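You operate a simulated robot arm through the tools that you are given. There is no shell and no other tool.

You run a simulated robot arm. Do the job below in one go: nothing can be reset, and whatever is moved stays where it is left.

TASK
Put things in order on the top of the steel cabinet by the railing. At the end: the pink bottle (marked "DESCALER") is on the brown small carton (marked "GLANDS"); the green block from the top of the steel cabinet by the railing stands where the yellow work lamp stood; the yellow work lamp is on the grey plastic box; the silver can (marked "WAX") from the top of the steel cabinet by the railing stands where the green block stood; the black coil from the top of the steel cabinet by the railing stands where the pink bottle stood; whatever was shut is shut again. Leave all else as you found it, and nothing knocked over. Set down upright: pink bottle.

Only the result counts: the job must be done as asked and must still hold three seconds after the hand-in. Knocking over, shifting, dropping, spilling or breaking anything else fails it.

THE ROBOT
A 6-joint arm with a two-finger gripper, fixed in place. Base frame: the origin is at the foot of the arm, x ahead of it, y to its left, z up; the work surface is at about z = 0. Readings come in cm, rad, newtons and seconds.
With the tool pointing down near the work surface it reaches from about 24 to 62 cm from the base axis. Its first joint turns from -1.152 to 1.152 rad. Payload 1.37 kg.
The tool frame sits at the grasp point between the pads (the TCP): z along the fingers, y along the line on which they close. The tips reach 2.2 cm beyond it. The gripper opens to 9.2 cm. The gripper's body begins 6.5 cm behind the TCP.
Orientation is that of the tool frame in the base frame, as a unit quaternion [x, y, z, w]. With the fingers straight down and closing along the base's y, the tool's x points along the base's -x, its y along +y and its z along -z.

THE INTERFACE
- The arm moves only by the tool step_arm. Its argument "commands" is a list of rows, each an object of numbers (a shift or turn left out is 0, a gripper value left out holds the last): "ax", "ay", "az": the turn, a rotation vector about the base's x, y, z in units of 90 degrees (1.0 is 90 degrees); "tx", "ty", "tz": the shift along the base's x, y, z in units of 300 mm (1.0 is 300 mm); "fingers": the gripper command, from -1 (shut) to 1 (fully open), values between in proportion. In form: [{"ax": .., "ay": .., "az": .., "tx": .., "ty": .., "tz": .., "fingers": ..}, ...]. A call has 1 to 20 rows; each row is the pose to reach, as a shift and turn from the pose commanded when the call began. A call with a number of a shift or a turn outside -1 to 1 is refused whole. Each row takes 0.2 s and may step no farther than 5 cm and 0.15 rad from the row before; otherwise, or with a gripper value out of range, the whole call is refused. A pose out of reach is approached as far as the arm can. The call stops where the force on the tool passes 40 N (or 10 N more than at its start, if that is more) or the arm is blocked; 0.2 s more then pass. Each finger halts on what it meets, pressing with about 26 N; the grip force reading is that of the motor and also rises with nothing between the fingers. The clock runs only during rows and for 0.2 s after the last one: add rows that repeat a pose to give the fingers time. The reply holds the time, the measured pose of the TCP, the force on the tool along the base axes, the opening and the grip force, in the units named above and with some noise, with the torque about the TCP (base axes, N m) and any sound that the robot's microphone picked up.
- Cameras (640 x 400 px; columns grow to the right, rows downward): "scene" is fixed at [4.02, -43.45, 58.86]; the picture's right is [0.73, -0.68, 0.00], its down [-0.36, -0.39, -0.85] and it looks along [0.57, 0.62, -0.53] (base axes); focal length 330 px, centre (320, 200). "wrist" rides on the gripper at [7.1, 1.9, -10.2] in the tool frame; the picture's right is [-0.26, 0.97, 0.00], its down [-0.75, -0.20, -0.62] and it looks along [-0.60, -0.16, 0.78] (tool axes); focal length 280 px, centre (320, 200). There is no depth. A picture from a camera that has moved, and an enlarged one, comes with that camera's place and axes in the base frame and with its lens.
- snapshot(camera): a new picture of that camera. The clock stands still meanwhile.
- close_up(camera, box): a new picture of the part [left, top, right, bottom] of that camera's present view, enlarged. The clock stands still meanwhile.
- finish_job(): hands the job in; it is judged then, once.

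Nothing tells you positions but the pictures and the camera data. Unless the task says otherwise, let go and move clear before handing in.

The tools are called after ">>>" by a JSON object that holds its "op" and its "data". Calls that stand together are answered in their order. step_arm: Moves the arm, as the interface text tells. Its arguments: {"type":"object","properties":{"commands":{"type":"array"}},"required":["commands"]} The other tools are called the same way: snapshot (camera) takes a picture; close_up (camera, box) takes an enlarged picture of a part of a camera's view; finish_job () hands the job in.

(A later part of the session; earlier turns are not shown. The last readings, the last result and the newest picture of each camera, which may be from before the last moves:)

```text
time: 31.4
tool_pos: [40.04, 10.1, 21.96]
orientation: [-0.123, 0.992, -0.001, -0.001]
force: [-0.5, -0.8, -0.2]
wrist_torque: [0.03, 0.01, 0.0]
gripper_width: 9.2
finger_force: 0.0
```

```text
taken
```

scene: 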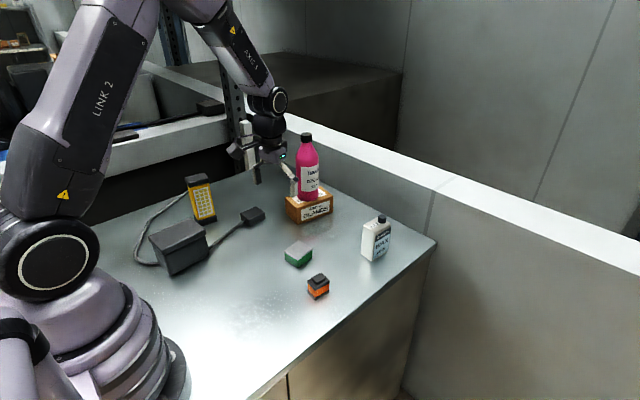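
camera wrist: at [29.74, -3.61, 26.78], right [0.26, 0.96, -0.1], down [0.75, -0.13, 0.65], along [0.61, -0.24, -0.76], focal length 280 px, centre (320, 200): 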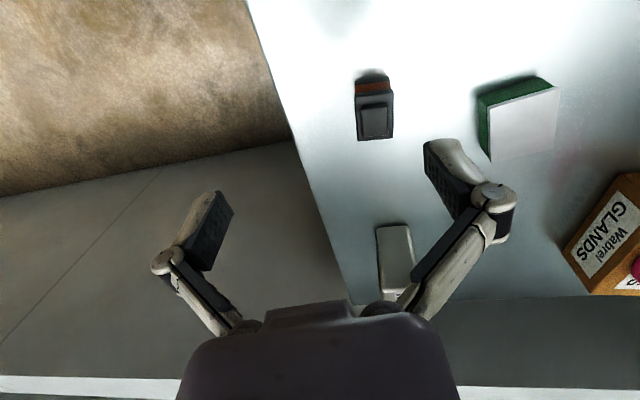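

Recovered: vertical tool in the normal posture. Now over the coil at [40, -4], with zero yaw, to look at it.

>>> {"op": "step_arm", "data": {"commands": [{"ty": -0.118, "tz": -0.05, "az": -0.04}, {"ty": -0.235, "tz": -0.1, "az": -0.08}, {"ty": -0.353, "tz": -0.15, "az": -0.12}, {"ty": -0.47, "tz": -0.2, "az": -0.159}, {"ty": -0.47, "tz": -0.25, "az": -0.159}, {"ty": -0.47, "tz": -0.25, "az": -0.159}]}}

>>> {"op": "snapshot", "data": {"camera": "wrist"}}

>>> {"op": "close_up", "data": {"camera": "wrist", "box": [240, 110, 420, 260]}}

>>> {"op": "close_up", "data": {"camera": "scene", "box": [260, 220, 400, 320]}}

```text
time: 32.8
tool_pos: [39.75, -4.24, 14.71]
orientation: [0.003, 1.0, -0.001, 0.0]
force: [0.6, 1.1, -0.4]
wrist_torque: [-0.02, -0.03, 0.02]
gripper_width: 9.21
finger_force: 0.2
```

```text
taken
camera wrist: at [32.86, -2.13, 24.73], right [0.27, 0.96, 0.0], down [0.75, -0.21, 0.63], along [0.6, -0.17, -0.78], focal length 280 px, centre (320, 200)
```

wrist: 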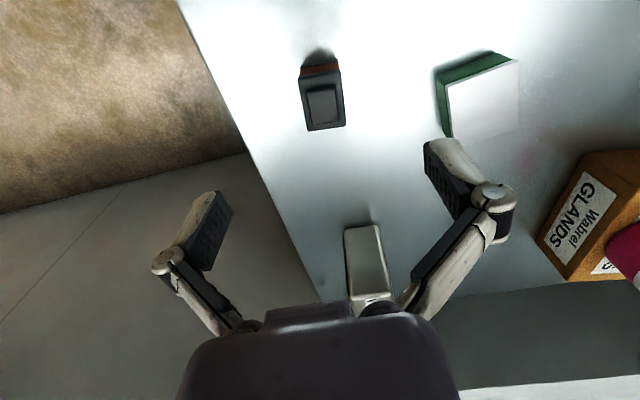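

```text
2.67 times, centred on (330, 185) of wrist
camera zoom: at [32.86, -2.13, 24.73], right [0.27, 0.96, 0.0], down [0.75, -0.21, 0.63], along [0.6, -0.17, -0.78], focal length 748 px, centre (293, 240)
```

zoom: 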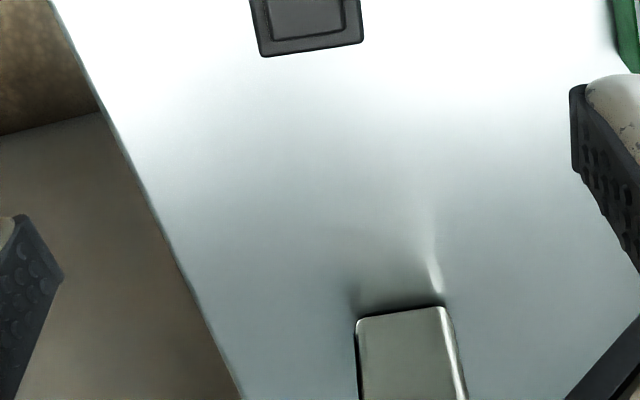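

```text
4.00 times, centred on (330, 270) of scene
camera zoom: at [4.02, -43.45, 58.86], right [0.73, -0.68, 0.0], down [-0.36, -0.39, -0.85], along [0.57, 0.62, -0.53], focal length 1319 px, centre (280, -80)
```

zoom: 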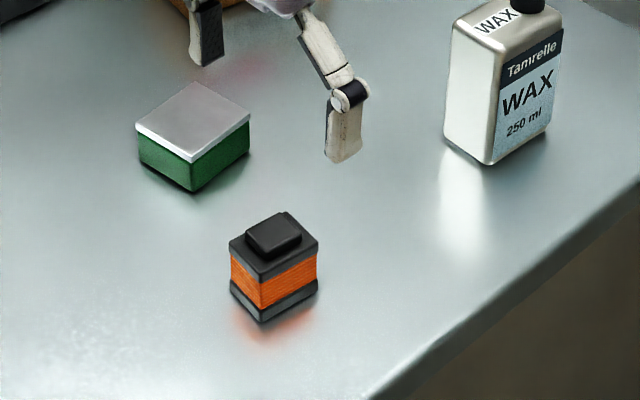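

Coil centre ≈ [39.9, -3.95], 3.0 × 3.85 cm footprint, flange top ~4.1, yaw −0.11. I'll align and descend around it with the gripper open.

>>> {"op": "step_arm", "data": {"commands": [{"tx": 0.0043, "ty": 0.0103, "az": -0.066}, {"tx": 0.0043, "ty": 0.0103, "az": -0.066, "tz": -0.1}, {"tx": 0.0043, "ty": 0.0103, "az": -0.066, "tz": -0.2}, {"tx": 0.0043, "ty": 0.0103, "az": -0.066, "tz": -0.2}]}}

>>> {"op": "snapshot", "data": {"camera": "wrist"}}

>>> {"op": "close_up", "data": {"camera": "scene", "box": [260, 220, 400, 320]}}

```text
time: 33.8
tool_pos: [40.06, -3.5, 8.42]
orientation: [0.053, 0.999, -0.001, -0.001]
force: [-0.2, -0.1, 0.6]
wrist_torque: [0.01, 0.0, 0.0]
gripper_width: 9.21
finger_force: 0.0
```

```text
taken
camera wrist: at [33.36, -0.84, 18.51], right [0.36, 0.93, 0.0], down [0.73, -0.28, 0.63], along [0.58, -0.23, -0.78], focal length 280 px, centre (320, 200)
```

wrist: 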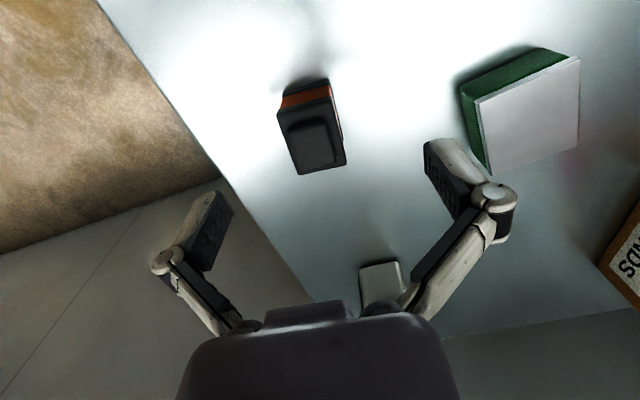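

```text
4.00 times, centred on (330, 270) of scene
camera zoom: at [4.02, -43.45, 58.86], right [0.73, -0.68, 0.0], down [-0.36, -0.39, -0.85], along [0.57, 0.62, -0.53], focal length 1319 px, centre (280, -80)
```

zoom: 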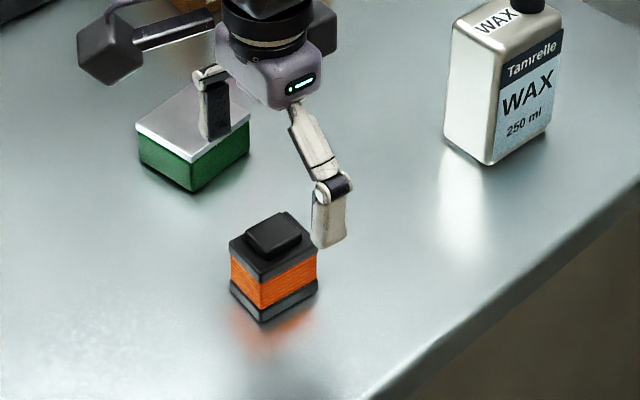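

Small offset of about 0.3 cm; I'll correct and descend to grip height.

>>> {"op": "step_arm", "data": {"commands": [{"tx": -0.008, "ty": -0.011, "tz": -0.05}, {"tx": -0.008, "ty": -0.011, "tz": -0.12}, {"tx": -0.008, "ty": -0.011, "tz": -0.18}, {"tx": -0.008, "ty": -0.011, "tz": -0.18}]}}

>>> {"op": "snapshot", "data": {"camera": "wrist"}}

>>> {"op": "close_up", "data": {"camera": "scene", "box": [260, 220, 400, 320]}}

```text
time: 34.8
tool_pos: [39.54, -3.89, 3.07]
orientation: [0.053, 0.999, -0.001, 0.0]
force: [-0.2, 0.3, -0.6]
wrist_torque: [0.0, -0.02, 0.01]
gripper_width: 9.2
finger_force: 0.0
```

```text
taken
camera wrist: at [33.0, -1.19, 13.13], right [0.36, 0.93, 0.0], down [0.73, -0.28, 0.63], along [0.58, -0.23, -0.78], focal length 280 px, centre (320, 200)
```

wrist: 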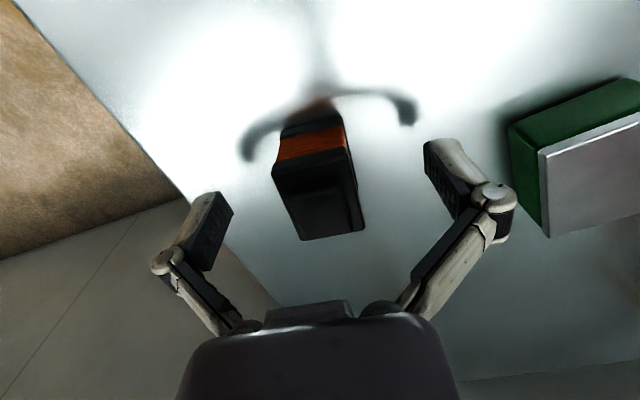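

```text
4.00 times, centred on (330, 270) of scene
camera zoom: at [4.02, -43.45, 58.86], right [0.73, -0.68, 0.0], down [-0.36, -0.39, -0.85], along [0.57, 0.62, -0.53], focal length 1319 px, centre (280, -80)
```

zoom: 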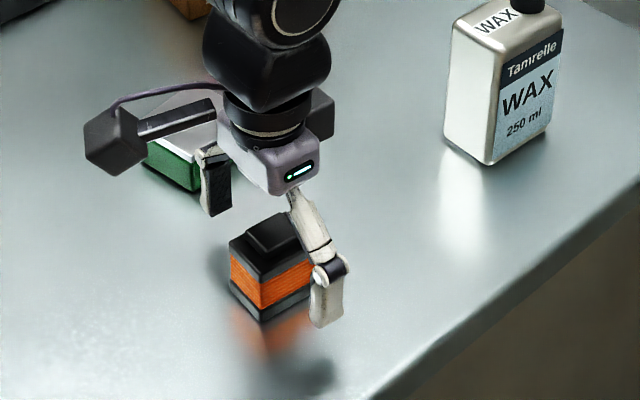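

The coil is between the pads. Closing on it.

>>> {"op": "step_arm", "data": {"commands": [{"fingers": 0.4}, {"fingers": 0}, {"fingers": -0.2}, {"fingers": -0.3}, {"fingers": -0.5}, {"fingers": -1}, {"fingers": -1}]}}

>>> {"op": "snapshot", "data": {"camera": "wrist"}}

```text
time: 36.4
tool_pos: [39.73, -4.0, 3.16]
orientation: [0.054, 0.999, -0.001, 0.0]
force: [0.3, -0.7, 3.3]
wrist_torque: [0.02, -0.01, 0.02]
gripper_width: 3.18
finger_force: 25.2
```

```text
taken
camera wrist: at [33.0, -1.19, 13.17], right [0.36, 0.93, 0.0], down [0.73, -0.28, 0.63], along [0.58, -0.23, -0.78], focal length 280 px, centre (320, 200)
```

wrist: 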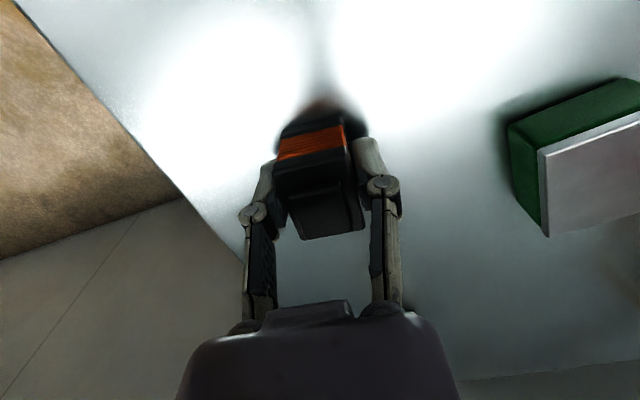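

Coil gripped (3.18 cm). Lifting and carrying it to above the bottle's old place [57.0, 7.15].

>>> {"op": "step_arm", "data": {"commands": [{"tz": 0.03}, {"tz": 0.15}, {"tz": 0.28}, {"tx": 0.115, "ty": 0.074, "tz": 0.32}, {"tx": 0.231, "ty": 0.149, "tz": 0.32}, {"tx": 0.346, "ty": 0.223, "tz": 0.32}, {"tx": 0.461, "ty": 0.298, "tz": 0.32}, {"tx": 0.576, "ty": 0.372, "tz": 0.32}, {"tx": 0.576, "ty": 0.372, "tz": 0.32}]}}

>>> {"op": "snapshot", "data": {"camera": "wrist"}}

>>> {"op": "snapshot", "data": {"camera": "scene"}}

```text
time: 38.4
tool_pos: [57.16, 7.33, 12.72]
orientation: [0.053, 0.999, -0.002, -0.001]
force: [-1.0, 0.0, -1.0]
wrist_torque: [0.04, 0.01, 0.0]
gripper_width: 3.14
finger_force: 25.8
```

```text
taken
camera wrist: at [50.43, 10.05, 22.93], right [0.36, 0.93, 0.0], down [0.73, -0.28, 0.63], along [0.58, -0.23, -0.78], focal length 280 px, centre (320, 200)
```

wrist: 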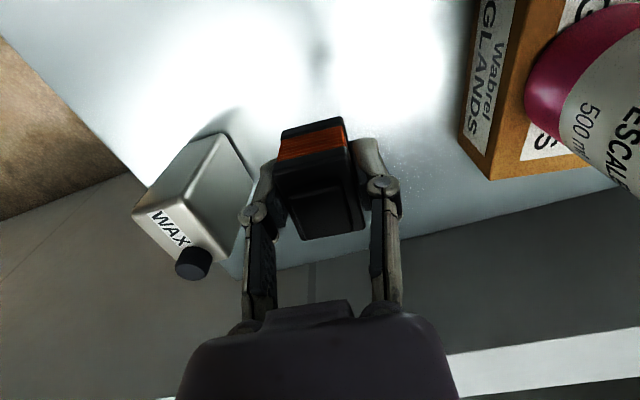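

```text
taken
```

scene: 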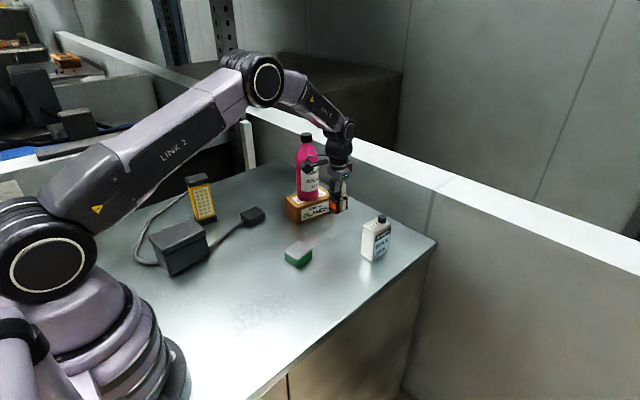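

Above the target. Descending with the coil, finishing in small steps.

>>> {"op": "step_arm", "data": {"commands": [{"tx": -0.004, "ty": -0.005, "tz": -0.1}, {"tx": -0.004, "ty": -0.005, "tz": -0.2}, {"tx": -0.004, "ty": -0.005, "tz": -0.27}, {"tx": -0.004, "ty": -0.005, "tz": -0.3}, {"tx": -0.004, "ty": -0.005, "tz": -0.308}, {"tx": -0.004, "ty": -0.005, "tz": -0.308}]}}

>>> {"op": "close_up", "data": {"camera": "scene", "box": [270, 170, 410, 280]}}

```text
time: 39.8
tool_pos: [56.96, 7.06, 3.51]
orientation: [0.053, 0.999, -0.001, 0.0]
force: [1.1, 0.0, -1.4]
wrist_torque: [0.03, 0.02, -0.01]
gripper_width: 3.17
finger_force: 26.1
```

```text
3.64 times, centred on (340, 225) of scene
camera zoom: at [4.02, -43.45, 58.86], right [0.73, -0.68, 0.0], down [-0.36, -0.39, -0.85], along [0.57, 0.62, -0.53], focal length 1199 px, centre (247, 109)
```

zoom: 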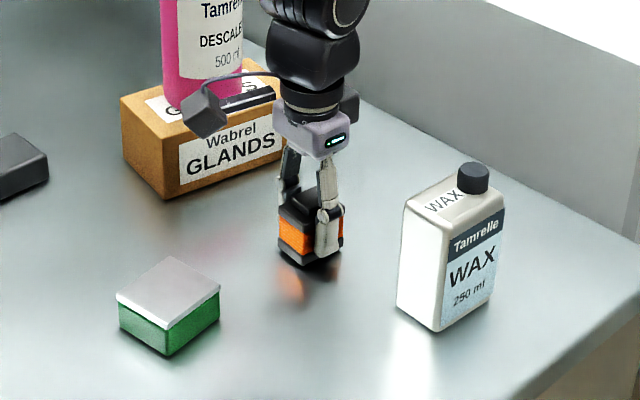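

About 0.4 cm to go. Small steps down until contact.

>>> {"op": "step_arm", "data": {"commands": [{"tz": -0.005}, {"tz": -0.009}, {"tz": -0.009}]}}

```text
time: 40.6
tool_pos: [57.07, 7.02, 3.09]
orientation: [0.053, 0.999, -0.001, 0.0]
force: [-1.0, -0.6, -2.4]
wrist_torque: [-0.01, 0.01, 0.02]
gripper_width: 3.15
finger_force: 25.6
```

>>> {"op": "step_arm", "data": {"commands": [{"tz": -0.004}, {"tz": -0.004}]}}

>>> {"op": "close_up", "data": {"camera": "scene", "box": [290, 190, 390, 270]}}

```text
time: 41.2
tool_pos: [57.02, 7.07, 3.01]
orientation: [0.053, 0.999, -0.002, 0.001]
force: [-5.1, -0.5, 11.3]
wrist_torque: [-0.04, 0.19, -0.04]
gripper_width: 3.14
finger_force: 25.4
```

```text
5.00 times, centred on (340, 230) of scene
camera zoom: at [4.02, -43.45, 58.86], right [0.73, -0.68, 0.0], down [-0.36, -0.39, -0.85], along [0.57, 0.62, -0.53], focal length 1649 px, centre (220, 50)
```

zoom: 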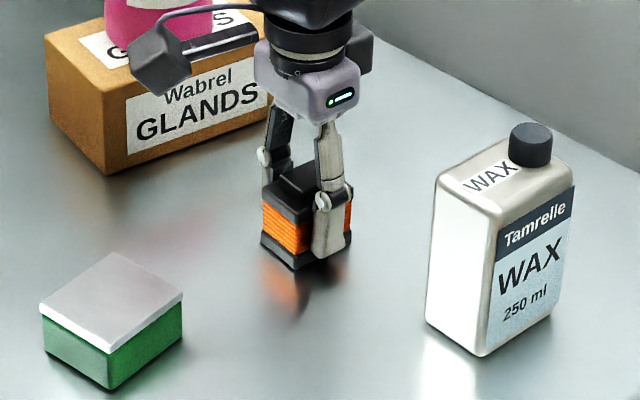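

Coil is on the surface. Releasing and rising straight up.

>>> {"op": "step_arm", "data": {"commands": [{"tz": 0.002, "fingers": -0.25}, {"tz": 0.002, "fingers": -0.1}, {"tz": 0.002, "fingers": 0.2}, {"tz": 0.002, "fingers": 0.5}, {"tz": 0.002, "fingers": 0.6}, {"tz": 0.05}, {"tz": 0.15}, {"tz": 0.25}, {"tz": 0.25}]}}

>>> {"op": "snapshot", "data": {"camera": "wrist"}}

>>> {"op": "close_up", "data": {"camera": "scene", "box": [270, 170, 410, 280]}}

```text
time: 43.2
tool_pos: [56.89, 7.35, 10.56]
orientation: [0.053, 0.999, -0.001, 0.001]
force: [-1.1, -0.5, 0.3]
wrist_torque: [-0.02, -0.01, -0.01]
gripper_width: 7.37
finger_force: 0.0
```

```text
taken
camera wrist: at [50.16, 9.93, 20.69], right [0.36, 0.93, 0.0], down [0.73, -0.28, 0.63], along [0.58, -0.23, -0.78], focal length 280 px, centre (320, 200)
```

wrist: 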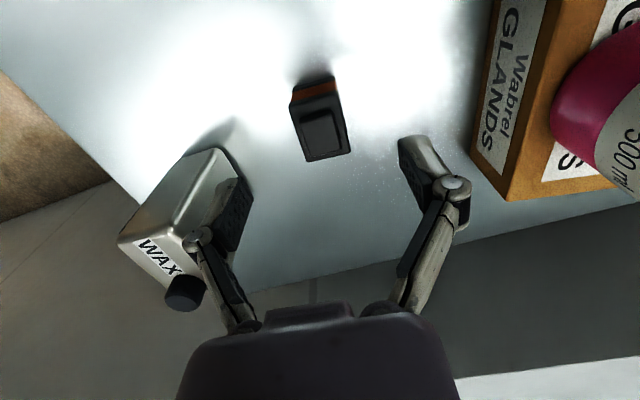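

```text
3.64 times, centred on (340, 225) of scene
camera zoom: at [4.02, -43.45, 58.86], right [0.73, -0.68, 0.0], down [-0.36, -0.39, -0.85], along [0.57, 0.62, -0.53], focal length 1199 px, centre (247, 109)
```

zoom: 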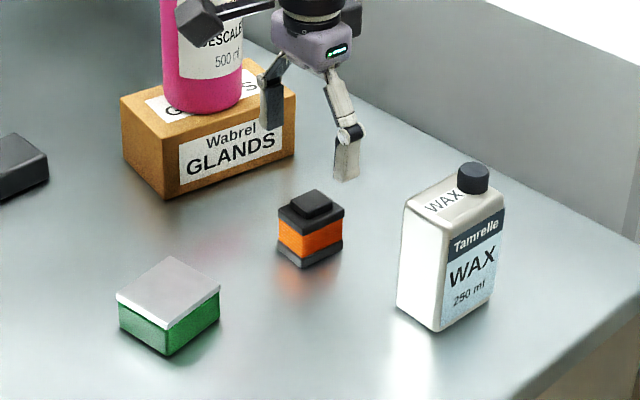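

Coil stands where the bottle was. Next is the lamp: I'll rise, swing left to about [30, 30, 24] and look at it closely.

>>> {"op": "step_arm", "data": {"commands": [{"tx": -0.065, "ty": 0.0275, "tz": 0.107, "fingers": 1}, {"tx": -0.13, "ty": 0.055, "tz": 0.215}, {"tx": -0.205, "ty": 0.13, "tz": 0.273, "az": 0.08}, {"tx": -0.28, "ty": 0.205, "tz": 0.331, "az": 0.16}, {"tx": -0.355, "ty": 0.28, "tz": 0.39, "az": 0.24}, {"tx": -0.43, "ty": 0.355, "tz": 0.448, "az": 0.32}, {"tx": -0.547, "ty": 0.455, "tz": 0.448, "az": 0.4}, {"tx": -0.663, "ty": 0.555, "tz": 0.448, "az": 0.48}, {"tx": -0.78, "ty": 0.655, "tz": 0.448, "az": 0.56}, {"tx": -0.897, "ty": 0.755, "tz": 0.448, "az": 0.6366}, {"tx": -0.897, "ty": 0.755, "tz": 0.448, "az": 0.6366}]}}

>>> {"op": "snapshot", "data": {"camera": "wrist"}}

>>> {"op": "close_up", "data": {"camera": "wrist", "box": [280, 90, 480, 250]}}

>>> {"op": "snapshot", "data": {"camera": "scene"}}

```text
time: 45.6
tool_pos: [30.33, 29.82, 23.82]
orientation: [-0.432, 0.902, 0.0, 0.0]
force: [0.5, 0.2, -0.1]
wrist_torque: [0.01, -0.04, -0.01]
gripper_width: 9.21
finger_force: 0.1
```

```text
taken
camera wrist: at [24.59, 25.47, 33.93], right [-0.59, 0.81, 0.0], down [0.63, 0.46, 0.63], along [0.51, 0.37, -0.78], focal length 280 px, centre (320, 200)
```

wrist: 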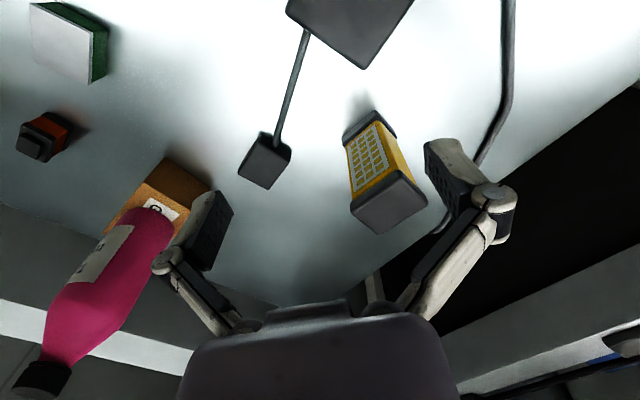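

```text
2.50 times, centred on (380, 170) of wrist
camera zoom: at [24.59, 25.47, 33.93], right [-0.59, 0.81, 0.0], down [0.63, 0.46, 0.63], along [0.51, 0.37, -0.78], focal length 701 px, centre (170, 275)
```

zoom: 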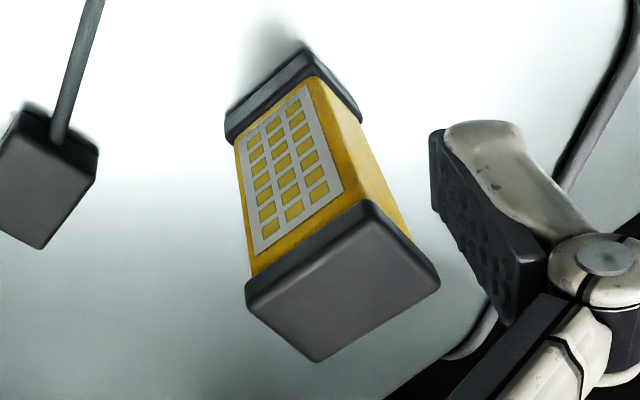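

```text
taken
```

scene: 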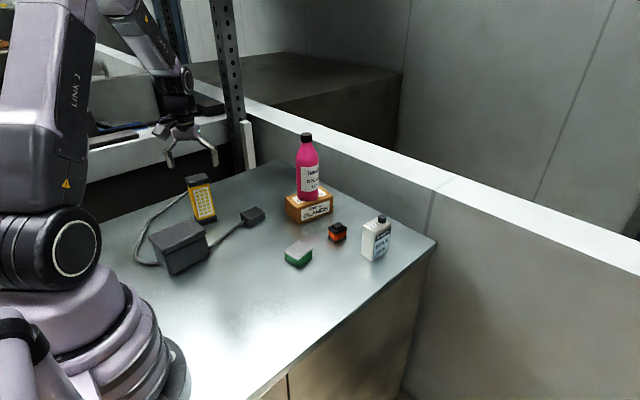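

Lamp centre ≈ [33.95, 40.3], base ~5.3 × 4.4, height ~15.2, yaw about −0.13. I'll move above it with the fingers set to close across its x-side (tool yaw ~1.44).

>>> {"op": "step_arm", "data": {"commands": [{"tx": 0.03, "ty": 0.087, "az": 0.087}, {"tx": 0.06, "ty": 0.175, "az": 0.174}, {"tx": 0.09, "ty": 0.262, "az": 0.261}, {"tx": 0.12, "ty": 0.35, "az": 0.348}, {"tx": 0.12, "ty": 0.35, "az": 0.348}]}}

>>> {"op": "snapshot", "data": {"camera": "wrist"}}

>>> {"op": "snapshot", "data": {"camera": "scene"}}

```text
time: 46.8
tool_pos: [33.72, 40.32, 23.92]
orientation: [-0.66, 0.751, 0.0, 0.001]
force: [0.2, 0.4, -0.4]
wrist_torque: [0.01, -0.03, -0.01]
gripper_width: 9.2
finger_force: 0.1
```

```text
taken
camera wrist: at [31.12, 33.47, 33.99], right [-0.92, 0.38, 0.0], down [0.3, 0.72, 0.63], along [0.24, 0.58, -0.78], focal length 280 px, centre (320, 200)
```

wrist: 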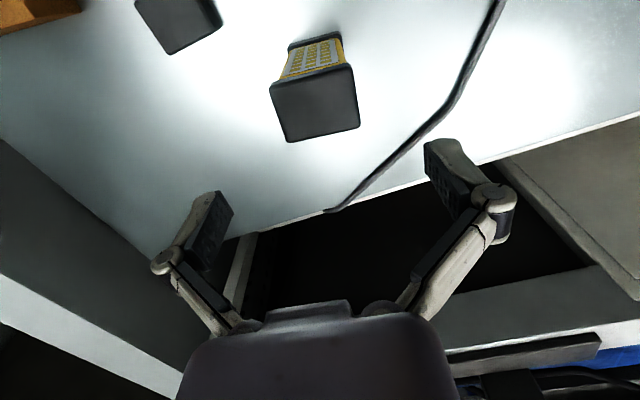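

```text
taken
```

scene: 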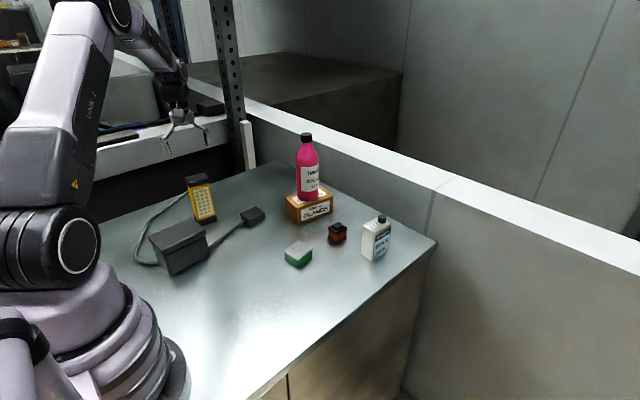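

Aligned within ~0.2 cm. Descending partway over the lamp, then checking.

>>> {"op": "step_arm", "data": {"commands": [{"ty": -0.006, "tz": -0.1}, {"ty": -0.006, "tz": -0.2}, {"ty": -0.006, "tz": -0.23}, {"ty": -0.006, "tz": -0.23}]}}

>>> {"op": "snapshot", "data": {"camera": "wrist"}}

>>> {"op": "close_up", "data": {"camera": "scene", "box": [130, 120, 290, 240]}}

```text
time: 47.8
tool_pos: [33.61, 40.14, 16.91]
orientation: [-0.66, 0.752, 0.0, 0.0]
force: [0.1, 0.1, -0.1]
wrist_torque: [-0.03, -0.01, -0.03]
gripper_width: 9.2
finger_force: 0.0
```

```text
taken
camera wrist: at [30.98, 33.37, 27.03], right [-0.92, 0.39, 0.0], down [0.3, 0.72, 0.63], along [0.24, 0.58, -0.78], focal length 280 px, centre (320, 200)
```

wrist: 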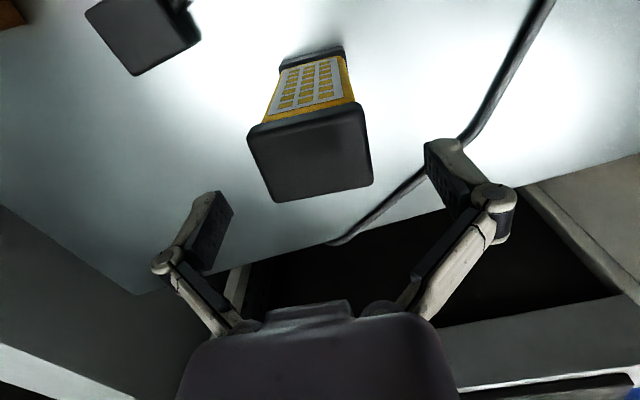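

```text
3.33 times, centred on (210, 180) of scene
camera zoom: at [4.02, -43.45, 58.86], right [0.73, -0.68, 0.0], down [-0.36, -0.39, -0.85], along [0.57, 0.62, -0.53], focal length 1099 px, centre (687, 267)
```

zoom: 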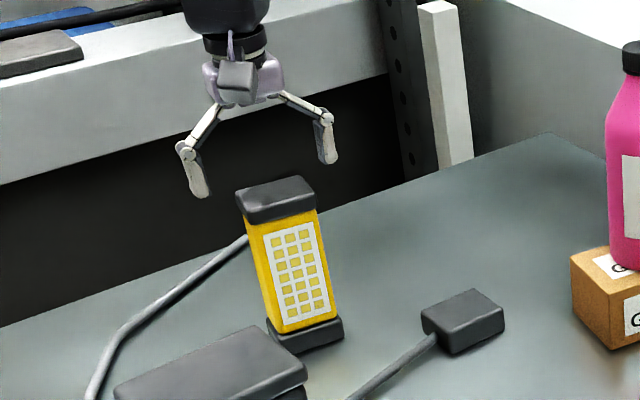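

Good alignment. Descending the rest of the way to grip the yellow body (TCP z≈10.3).

>>> {"op": "step_arm", "data": {"commands": [{"tx": 0.004, "ty": -0.009, "tz": -0.07}, {"tx": 0.004, "ty": -0.009, "tz": -0.14}, {"tx": 0.004, "ty": -0.009, "tz": -0.19}, {"tx": 0.004, "ty": -0.009, "tz": -0.22}, {"tx": 0.004, "ty": -0.009, "tz": -0.22}]}}

>>> {"op": "snapshot", "data": {"camera": "wrist"}}

>>> {"op": "close_up", "data": {"camera": "scene", "box": [130, 120, 290, 240]}}

```text
time: 49.0
tool_pos: [33.75, 39.71, 10.51]
orientation: [-0.66, 0.751, -0.002, 0.001]
force: [-0.5, -0.1, 0.5]
wrist_torque: [-0.03, 0.0, -0.01]
gripper_width: 9.21
finger_force: 0.1
```

```text
taken
camera wrist: at [31.01, 33.01, 20.57], right [-0.92, 0.39, 0.0], down [0.3, 0.72, 0.63], along [0.24, 0.58, -0.78], focal length 280 px, centre (320, 200)
```

wrist: 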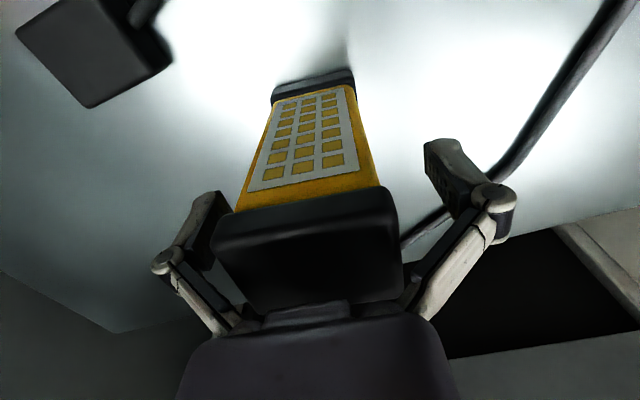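

```text
3.33 times, centred on (210, 180) of scene
camera zoom: at [4.02, -43.45, 58.86], right [0.73, -0.68, 0.0], down [-0.36, -0.39, -0.85], along [0.57, 0.62, -0.53], focal length 1099 px, centre (687, 267)
```

zoom: 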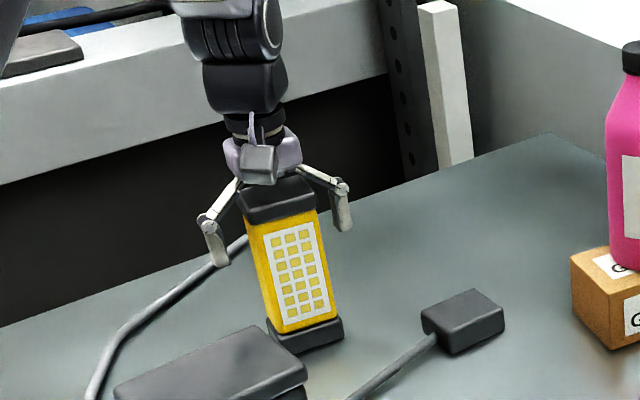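

The lamp body is centred between the pads. Closing.

>>> {"op": "step_arm", "data": {"commands": [{"fingers": 0.6}, {"fingers": 0.3}, {"fingers": 0.15}, {"fingers": 0.05}, {"fingers": -0.1}, {"fingers": -0.4}, {"fingers": -1}, {"fingers": -1}]}}

>>> {"op": "snapshot", "data": {"camera": "wrist"}}

>>> {"op": "close_up", "data": {"camera": "scene", "box": [130, 120, 290, 240]}}

```text
time: 50.8
tool_pos: [33.85, 39.73, 10.74]
orientation: [-0.659, 0.752, 0.0, 0.003]
force: [7.3, -0.5, 27.6]
wrist_torque: [0.11, 0.02, -0.07]
gripper_width: 7.16
finger_force: 26.1
```

```text
taken
camera wrist: at [31.06, 33.05, 20.73], right [-0.92, 0.39, 0.0], down [0.3, 0.72, 0.63], along [0.25, 0.58, -0.78], focal length 280 px, centre (320, 200)
```

wrist: 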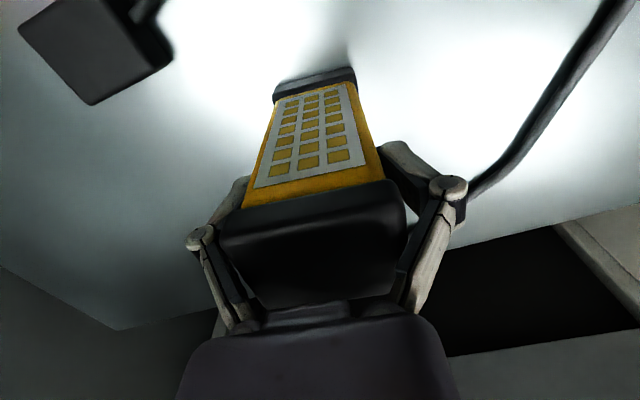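

```text
3.33 times, centred on (210, 180) of scene
camera zoom: at [4.01, -43.47, 58.85], right [0.73, -0.68, 0.0], down [-0.36, -0.39, -0.85], along [0.57, 0.62, -0.53], focal length 1099 px, centre (687, 267)
```

zoom: 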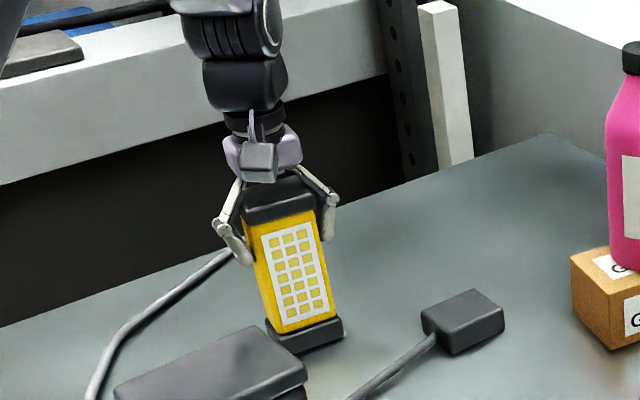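

The linkage is pressing on the lamp's top cap, as the fingers stopped at 7.16 cm with upward force on the tool. I'll open again and grip higher, with the pads on the cap itself.

>>> {"op": "step_arm", "data": {"commands": [{"fingers": 0.7}, {"fingers": 0.9}, {"fingers": 1}, {"fingers": 1}, {"tz": 0.04}, {"tz": 0.1}, {"tz": 0.1}]}}

>>> {"op": "snapshot", "data": {"camera": "wrist"}}

>>> {"op": "close_up", "data": {"camera": "scene", "box": [130, 120, 290, 240]}}

```text
time: 52.4
tool_pos: [33.69, 39.82, 13.45]
orientation: [-0.659, 0.752, 0.0, 0.0]
force: [0.3, 0.0, 0.2]
wrist_torque: [-0.01, 0.0, 0.02]
gripper_width: 9.2
finger_force: 0.1
```

```text
taken
camera wrist: at [30.93, 33.09, 23.6], right [-0.92, 0.39, 0.0], down [0.3, 0.72, 0.63], along [0.24, 0.58, -0.78], focal length 280 px, centre (320, 200)
```

wrist: 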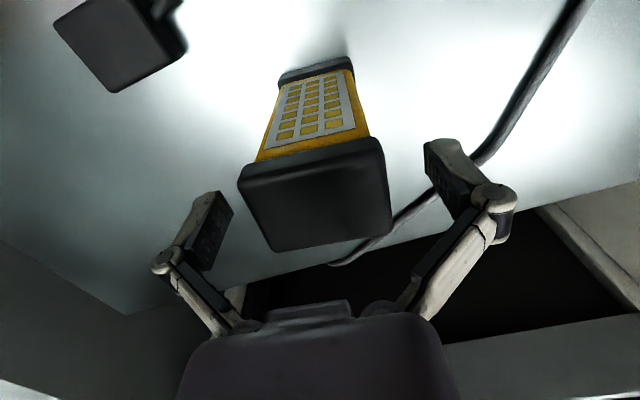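

```text
3.33 times, centred on (210, 180) of scene
camera zoom: at [4.02, -43.45, 58.86], right [0.73, -0.68, 0.0], down [-0.36, -0.39, -0.85], along [0.57, 0.62, -0.53], focal length 1099 px, centre (687, 267)
```

zoom: 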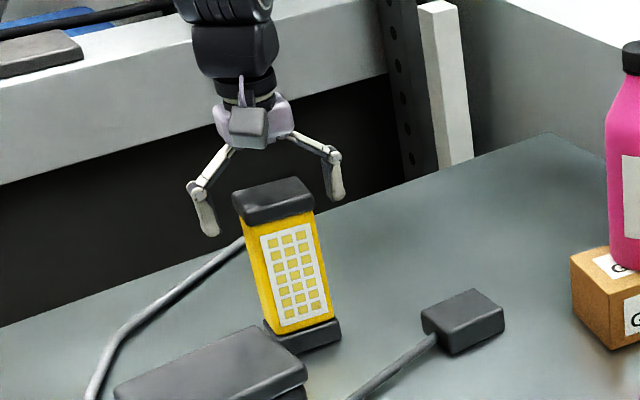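

The lamp is still standing and centred. Now closing on the cap from this height.

>>> {"op": "step_arm", "data": {"commands": [{"ty": -0.008, "tz": -0.005, "fingers": 0.6}, {"ty": -0.008, "tz": -0.005, "fingers": 0.35}, {"ty": -0.008, "tz": -0.005, "fingers": 0.25}, {"ty": -0.008, "tz": -0.005, "fingers": 0.15}, {"ty": -0.008, "tz": -0.005, "fingers": 0.05}, {"ty": -0.008, "tz": -0.005, "fingers": -0.3}, {"ty": -0.008, "tz": -0.005, "fingers": -0.3}]}}

>>> {"op": "snapshot", "data": {"camera": "wrist"}}

>>> {"op": "close_up", "data": {"camera": "scene", "box": [130, 120, 290, 240]}}

```text
time: 54.0
tool_pos: [33.78, 39.57, 13.32]
orientation: [-0.659, 0.752, 0.0, 0.001]
force: [-0.5, -0.8, 2.3]
wrist_torque: [-0.15, 0.09, -0.01]
gripper_width: 5.68
finger_force: 26.0
```

```text
taken
camera wrist: at [31.03, 32.85, 23.41], right [-0.92, 0.39, 0.0], down [0.3, 0.72, 0.63], along [0.24, 0.58, -0.78], focal length 280 px, centre (320, 200)
```

wrist: 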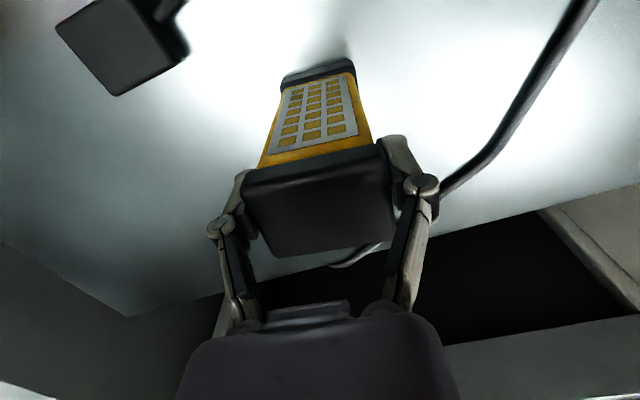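

```text
3.33 times, centred on (210, 180) of scene
camera zoom: at [4.02, -43.46, 58.86], right [0.73, -0.68, 0.0], down [-0.36, -0.39, -0.85], along [0.57, 0.62, -0.53], focal length 1099 px, centre (687, 267)
```

zoom: 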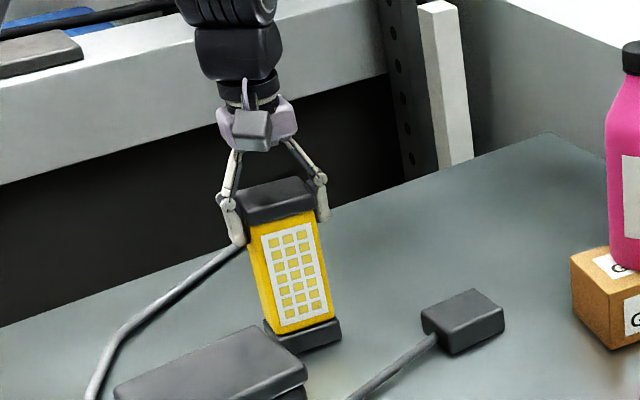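

Grip on the cap at 5.68 cm with no vertical load. Lifting gently.

>>> {"op": "step_arm", "data": {"commands": [{"tz": 0.015, "fingers": -1}, {"tz": 0.04}, {"tz": 0.08}, {"tz": 0.12}, {"tz": 0.12}]}}

>>> {"op": "close_up", "data": {"camera": "scene", "box": [130, 120, 290, 240]}}

>>> {"op": "snapshot", "data": {"camera": "wrist"}}

```text
time: 55.2
tool_pos: [33.86, 39.47, 16.88]
orientation: [-0.66, 0.751, -0.001, 0.001]
force: [0.1, 0.1, -3.1]
wrist_torque: [-0.01, -0.01, -0.04]
gripper_width: 5.67
finger_force: 26.3
```

```text
3.33 times, centred on (210, 180) of scene
camera zoom: at [4.02, -43.45, 58.86], right [0.73, -0.68, 0.0], down [-0.36, -0.39, -0.85], along [0.57, 0.62, -0.53], focal length 1099 px, centre (687, 267)
```

zoom: 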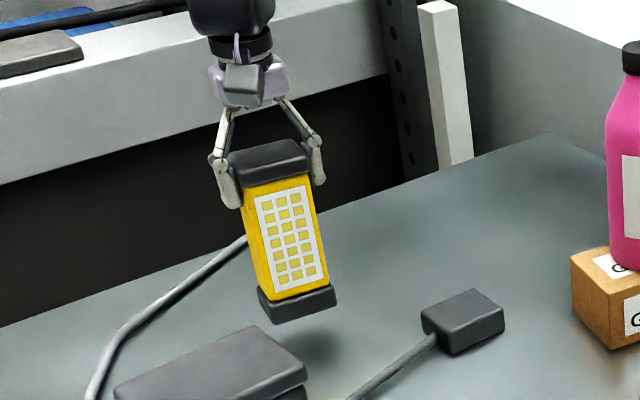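

```text
taken
camera wrist: at [31.18, 32.79, 26.94], right [-0.92, 0.39, 0.0], down [0.3, 0.72, 0.63], along [0.24, 0.58, -0.78], focal length 280 px, centre (320, 200)
```

wrist: 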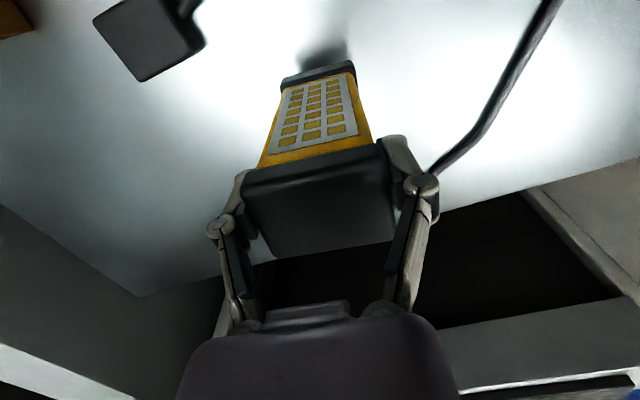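

Lamp lifted upright (about 0.3 kg). Raising and moving it over the grey box at [22.1, 28.0], turning slightly to align with the lid.

>>> {"op": "step_arm", "data": {"commands": [{"tz": 0.15}, {"tz": 0.3}, {"tx": -0.098, "ty": -0.0955, "tz": 0.3, "az": 0.036}, {"tx": -0.196, "ty": -0.191, "tz": 0.3, "az": 0.073}, {"tx": -0.294, "ty": -0.287, "tz": 0.3, "az": 0.11}, {"tx": -0.392, "ty": -0.382, "tz": 0.3, "az": 0.146}, {"tx": -0.392, "ty": -0.382, "tz": 0.3, "az": 0.146}, {"tx": -0.392, "ty": -0.382, "tz": 0.3, "az": 0.146}]}}

>>> {"op": "close_up", "data": {"camera": "scene", "box": [80, 120, 280, 290]}}

>>> {"op": "snapshot", "data": {"camera": "wrist"}}

```text
time: 57.0
tool_pos: [22.02, 28.49, 25.81]
orientation: [0.741, -0.671, 0.002, -0.001]
force: [0.7, 0.5, -3.2]
wrist_torque: [-0.01, 0.0, -0.01]
gripper_width: 5.67
finger_force: 26.5
```

```text
2.35 times, centred on (180, 205) of scene
camera zoom: at [4.02, -43.45, 58.86], right [0.73, -0.68, 0.0], down [-0.36, -0.39, -0.85], along [0.57, 0.62, -0.53], focal length 776 px, centre (649, 188)
```

zoom: 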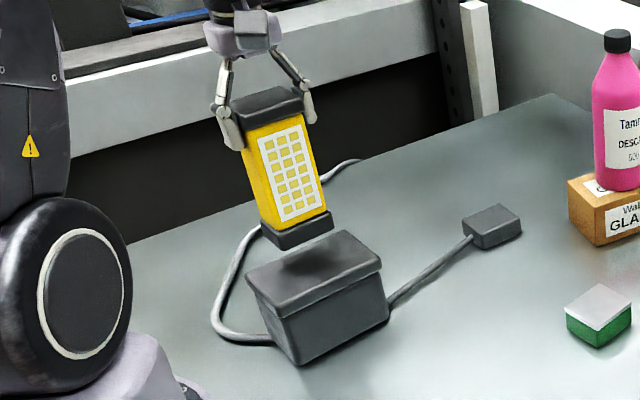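

```text
taken
camera wrist: at [20.93, 21.24, 35.87], right [-0.99, 0.17, 0.0], down [0.13, 0.77, 0.63], along [0.11, 0.62, -0.78], focal length 280 px, centre (320, 200)
```

wrist: 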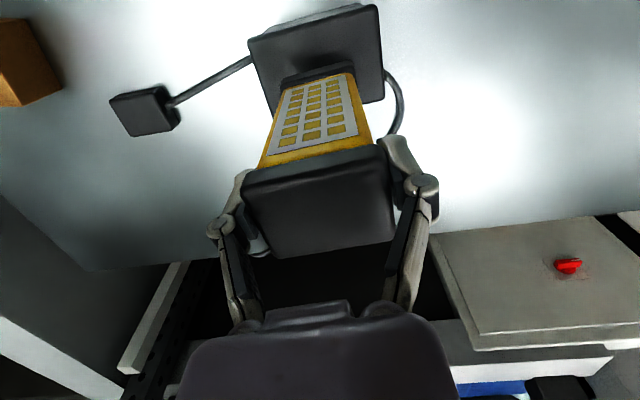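

The lamp hangs right above the lid, with its shadow centred. I'll trim by ~0.5 cm and lower it slowly.

>>> {"op": "step_arm", "data": {"commands": [{"tx": 0.005, "ty": -0.017, "tz": -0.03}, {"tx": 0.005, "ty": -0.017, "tz": -0.07}, {"tx": 0.005, "ty": -0.017, "tz": -0.105}, {"tx": 0.005, "ty": -0.017, "tz": -0.115}, {"tx": 0.005, "ty": -0.017, "tz": -0.115}]}}

>>> {"op": "close_up", "data": {"camera": "scene", "box": [120, 160, 260, 290]}}

>>> {"op": "snapshot", "data": {"camera": "wrist"}}

```text
time: 58.2
tool_pos: [22.19, 27.53, 22.41]
orientation: [0.741, -0.672, 0.001, -0.001]
force: [0.4, 0.2, -2.5]
wrist_torque: [-0.02, -0.02, 0.01]
gripper_width: 5.67
finger_force: 25.6
```

```text
3.08 times, centred on (190, 225) of scene
camera zoom: at [4.02, -43.45, 58.86], right [0.73, -0.68, 0.0], down [-0.36, -0.39, -0.85], along [0.57, 0.62, -0.53], focal length 1014 px, centre (720, 123)
```

zoom: 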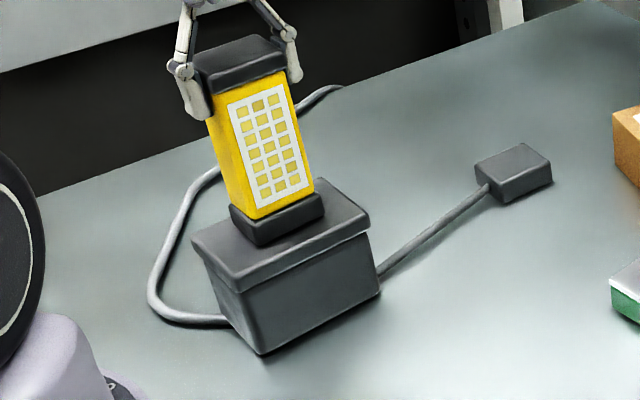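

```text
taken
camera wrist: at [21.09, 20.32, 32.46], right [-0.99, 0.17, 0.0], down [0.13, 0.77, 0.63], along [0.11, 0.62, -0.78], focal length 280 px, centre (320, 200)
```

wrist: 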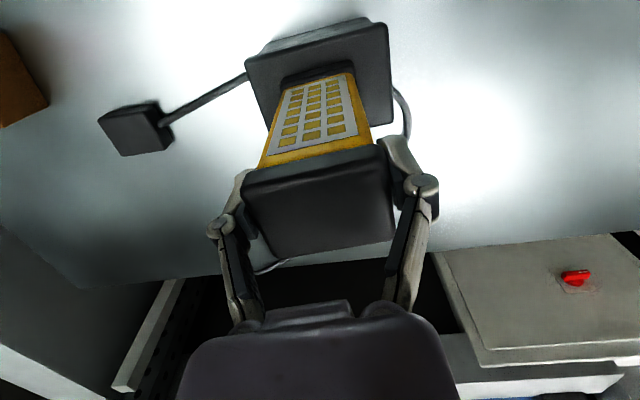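

Nearly there, about 0.6 cm above the lid. Small steps down.

>>> {"op": "step_arm", "data": {"commands": [{"ty": 0.01, "tz": -0.004}, {"ty": 0.01, "tz": -0.009}, {"ty": 0.01, "tz": -0.014}, {"ty": 0.01, "tz": -0.014}]}}

```text
time: 59.2
tool_pos: [22.19, 27.85, 22.01]
orientation: [0.741, -0.672, 0.001, -0.002]
force: [-4.5, -3.8, 20.8]
wrist_torque: [0.09, 0.05, 0.01]
gripper_width: 5.68
finger_force: 25.6
```

Contact reached, pressing slightly. Easing up a little before releasing.

>>> {"op": "step_arm", "data": {"commands": [{"tz": 0.003}, {"tz": 0.005}, {"tz": 0.005}]}}

>>> {"op": "close_up", "data": {"camera": "scene", "box": [120, 160, 260, 290]}}

```text
time: 60.0
tool_pos: [22.18, 27.87, 22.22]
orientation: [0.74, -0.672, 0.001, -0.001]
force: [-0.5, 0.6, -2.0]
wrist_torque: [-0.03, -0.01, -0.01]
gripper_width: 5.63
finger_force: 25.6
```

```text
3.08 times, centred on (190, 225) of scene
camera zoom: at [4.02, -43.45, 58.86], right [0.73, -0.68, 0.0], down [-0.36, -0.39, -0.85], along [0.57, 0.62, -0.53], focal length 1014 px, centre (720, 123)
```

zoom: 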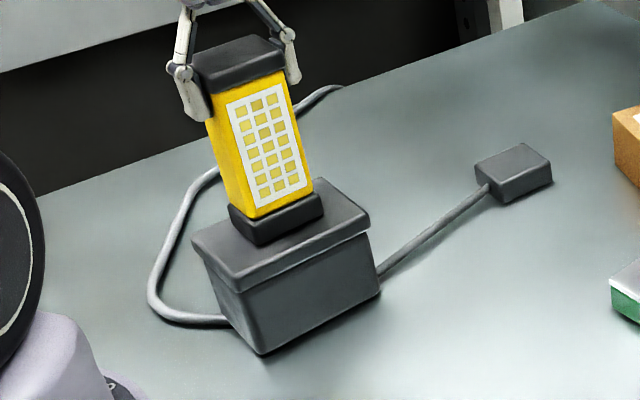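

Just barely supported. I'll lower 1 mm and then open slowly.

>>> {"op": "step_arm", "data": {"commands": [{"tz": -0.003}, {"tz": -0.003, "fingers": 0.2}, {"tz": -0.003, "fingers": 0.28}, {"tz": -0.003, "fingers": 0.4}, {"tz": -0.003, "fingers": 0.6}, {"tz": -0.003, "fingers": 0.8}, {"tz": -0.003, "fingers": 1}, {"tz": -0.003, "fingers": 1}]}}

>>> {"op": "close_up", "data": {"camera": "scene", "box": [120, 140, 260, 290]}}

>>> {"op": "snapshot", "data": {"camera": "wrist"}}

```text
time: 61.8
tool_pos: [22.14, 27.94, 22.01]
orientation: [0.741, -0.672, 0.0, -0.001]
force: [0.3, 0.5, 0.5]
wrist_torque: [0.01, 0.03, 0.02]
gripper_width: 9.21
finger_force: 0.2
```

```text
2.67 times, centred on (190, 215) of scene
camera zoom: at [4.02, -43.45, 58.86], right [0.73, -0.68, 0.0], down [-0.36, -0.39, -0.85], along [0.57, 0.62, -0.53], focal length 879 px, centre (667, 160)
```

zoom: 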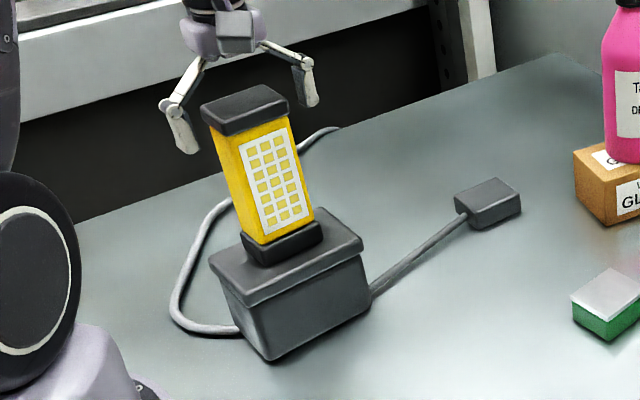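

```text
taken
camera wrist: at [21.07, 20.66, 32.17], right [-0.99, 0.17, 0.0], down [0.13, 0.77, 0.63], along [0.11, 0.62, -0.78], focal length 280 px, centre (320, 200)
```

wrist: 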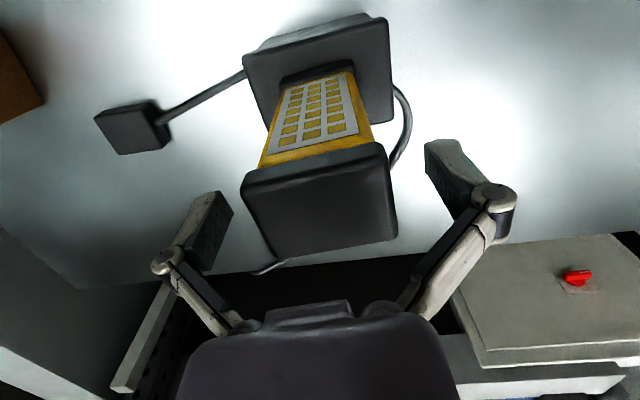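

The lamp stands on the box. I'll rise clear above it and swing back to the green block at [43.75, 8.1].

>>> {"op": "step_arm", "data": {"commands": [{"tz": 0.08}, {"tz": 0.2}, {"tz": 0.33}, {"tx": 0.055, "ty": -0.055, "tz": 0.33, "az": -0.0897}, {"tx": 0.109, "ty": -0.109, "tz": 0.33, "az": -0.179}, {"tx": 0.164, "ty": -0.164, "tz": 0.33, "az": -0.269}, {"tx": 0.218, "ty": -0.218, "tz": 0.33, "az": -0.359}, {"tx": 0.273, "ty": -0.273, "tz": 0.33, "az": -0.449}, {"tx": 0.327, "ty": -0.327, "tz": 0.33, "az": -0.538}, {"tx": 0.382, "ty": -0.382, "tz": 0.33, "az": -0.628}, {"tx": 0.436, "ty": -0.436, "tz": 0.33, "az": -0.718}, {"tx": 0.491, "ty": -0.491, "tz": 0.33, "az": -0.807}, {"tx": 0.545, "ty": -0.545, "tz": 0.33, "az": -0.897}, {"tx": 0.6, "ty": -0.6, "tz": 0.33, "az": -0.987}, {"tx": 0.6, "ty": -0.6, "tz": 0.33, "az": -0.987}]}}

>>> {"op": "snapshot", "data": {"camera": "scene"}}

>>> {"op": "snapshot", "data": {"camera": "wrist"}}

```text
time: 65.0
tool_pos: [40.2, 9.91, 32.01]
orientation: [-0.058, 0.998, -0.001, -0.001]
force: [-1.0, -0.4, -0.2]
wrist_torque: [-0.01, 0.01, 0.02]
gripper_width: 9.21
finger_force: 0.2
```

```text
taken
```

scene: 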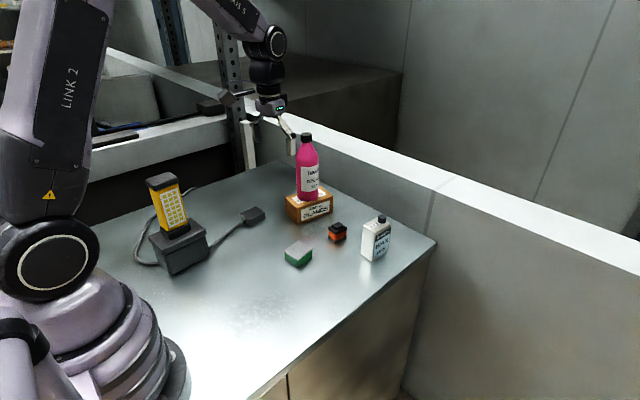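

```text
taken
camera wrist: at [33.11, 11.07, 42.05], right [0.15, 0.99, 0.0], down [0.77, -0.11, 0.63], along [0.62, -0.09, -0.78], focal length 280 px, centre (320, 200)
```

wrist: 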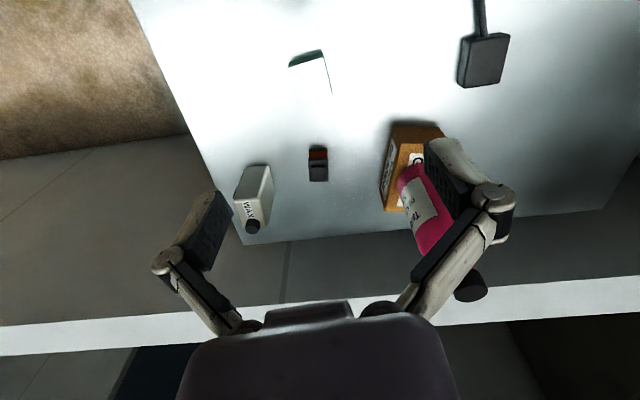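

Now moving over the green block and down to about z=13 for a check.

>>> {"op": "step_arm", "data": {"commands": [{"tx": 0.03, "ty": -0.015, "tz": -0.15}, {"tx": 0.06, "ty": -0.03, "tz": -0.3}, {"tx": 0.09, "ty": -0.045, "tz": -0.45}, {"tx": 0.118, "ty": -0.06, "tz": -0.6}, {"tx": 0.118, "ty": -0.06, "tz": -0.62}, {"tx": 0.118, "ty": -0.06, "tz": -0.62}]}}

>>> {"op": "snapshot", "data": {"camera": "wrist"}}

>>> {"op": "close_up", "data": {"camera": "scene", "box": [240, 200, 360, 290]}}

```text
time: 66.4
tool_pos: [43.59, 7.85, 13.54]
orientation: [-0.059, 0.998, -0.001, 0.001]
force: [0.1, 0.2, 0.6]
wrist_torque: [0.01, 0.0, 0.02]
gripper_width: 9.21
finger_force: 0.0
```

```text
taken
camera wrist: at [36.52, 9.02, 23.55], right [0.15, 0.99, 0.0], down [0.77, -0.11, 0.63], along [0.62, -0.09, -0.78], focal length 280 px, centre (320, 200)
```

wrist: 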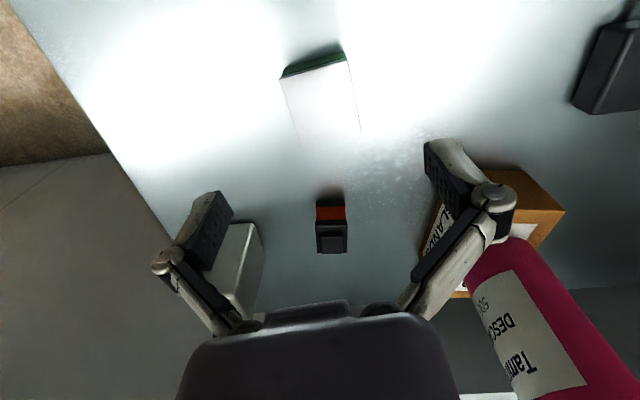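

```text
4.44 times, centred on (300, 245) of scene
camera zoom: at [4.02, -43.45, 58.86], right [0.73, -0.68, 0.0], down [-0.36, -0.39, -0.85], along [0.57, 0.62, -0.53], focal length 1465 px, centre (409, 0)
```

zoom: 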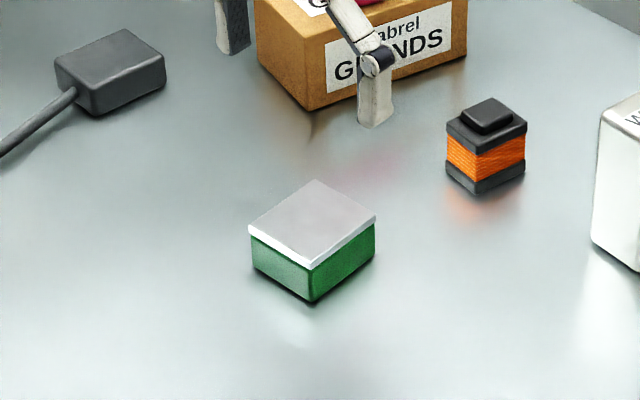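

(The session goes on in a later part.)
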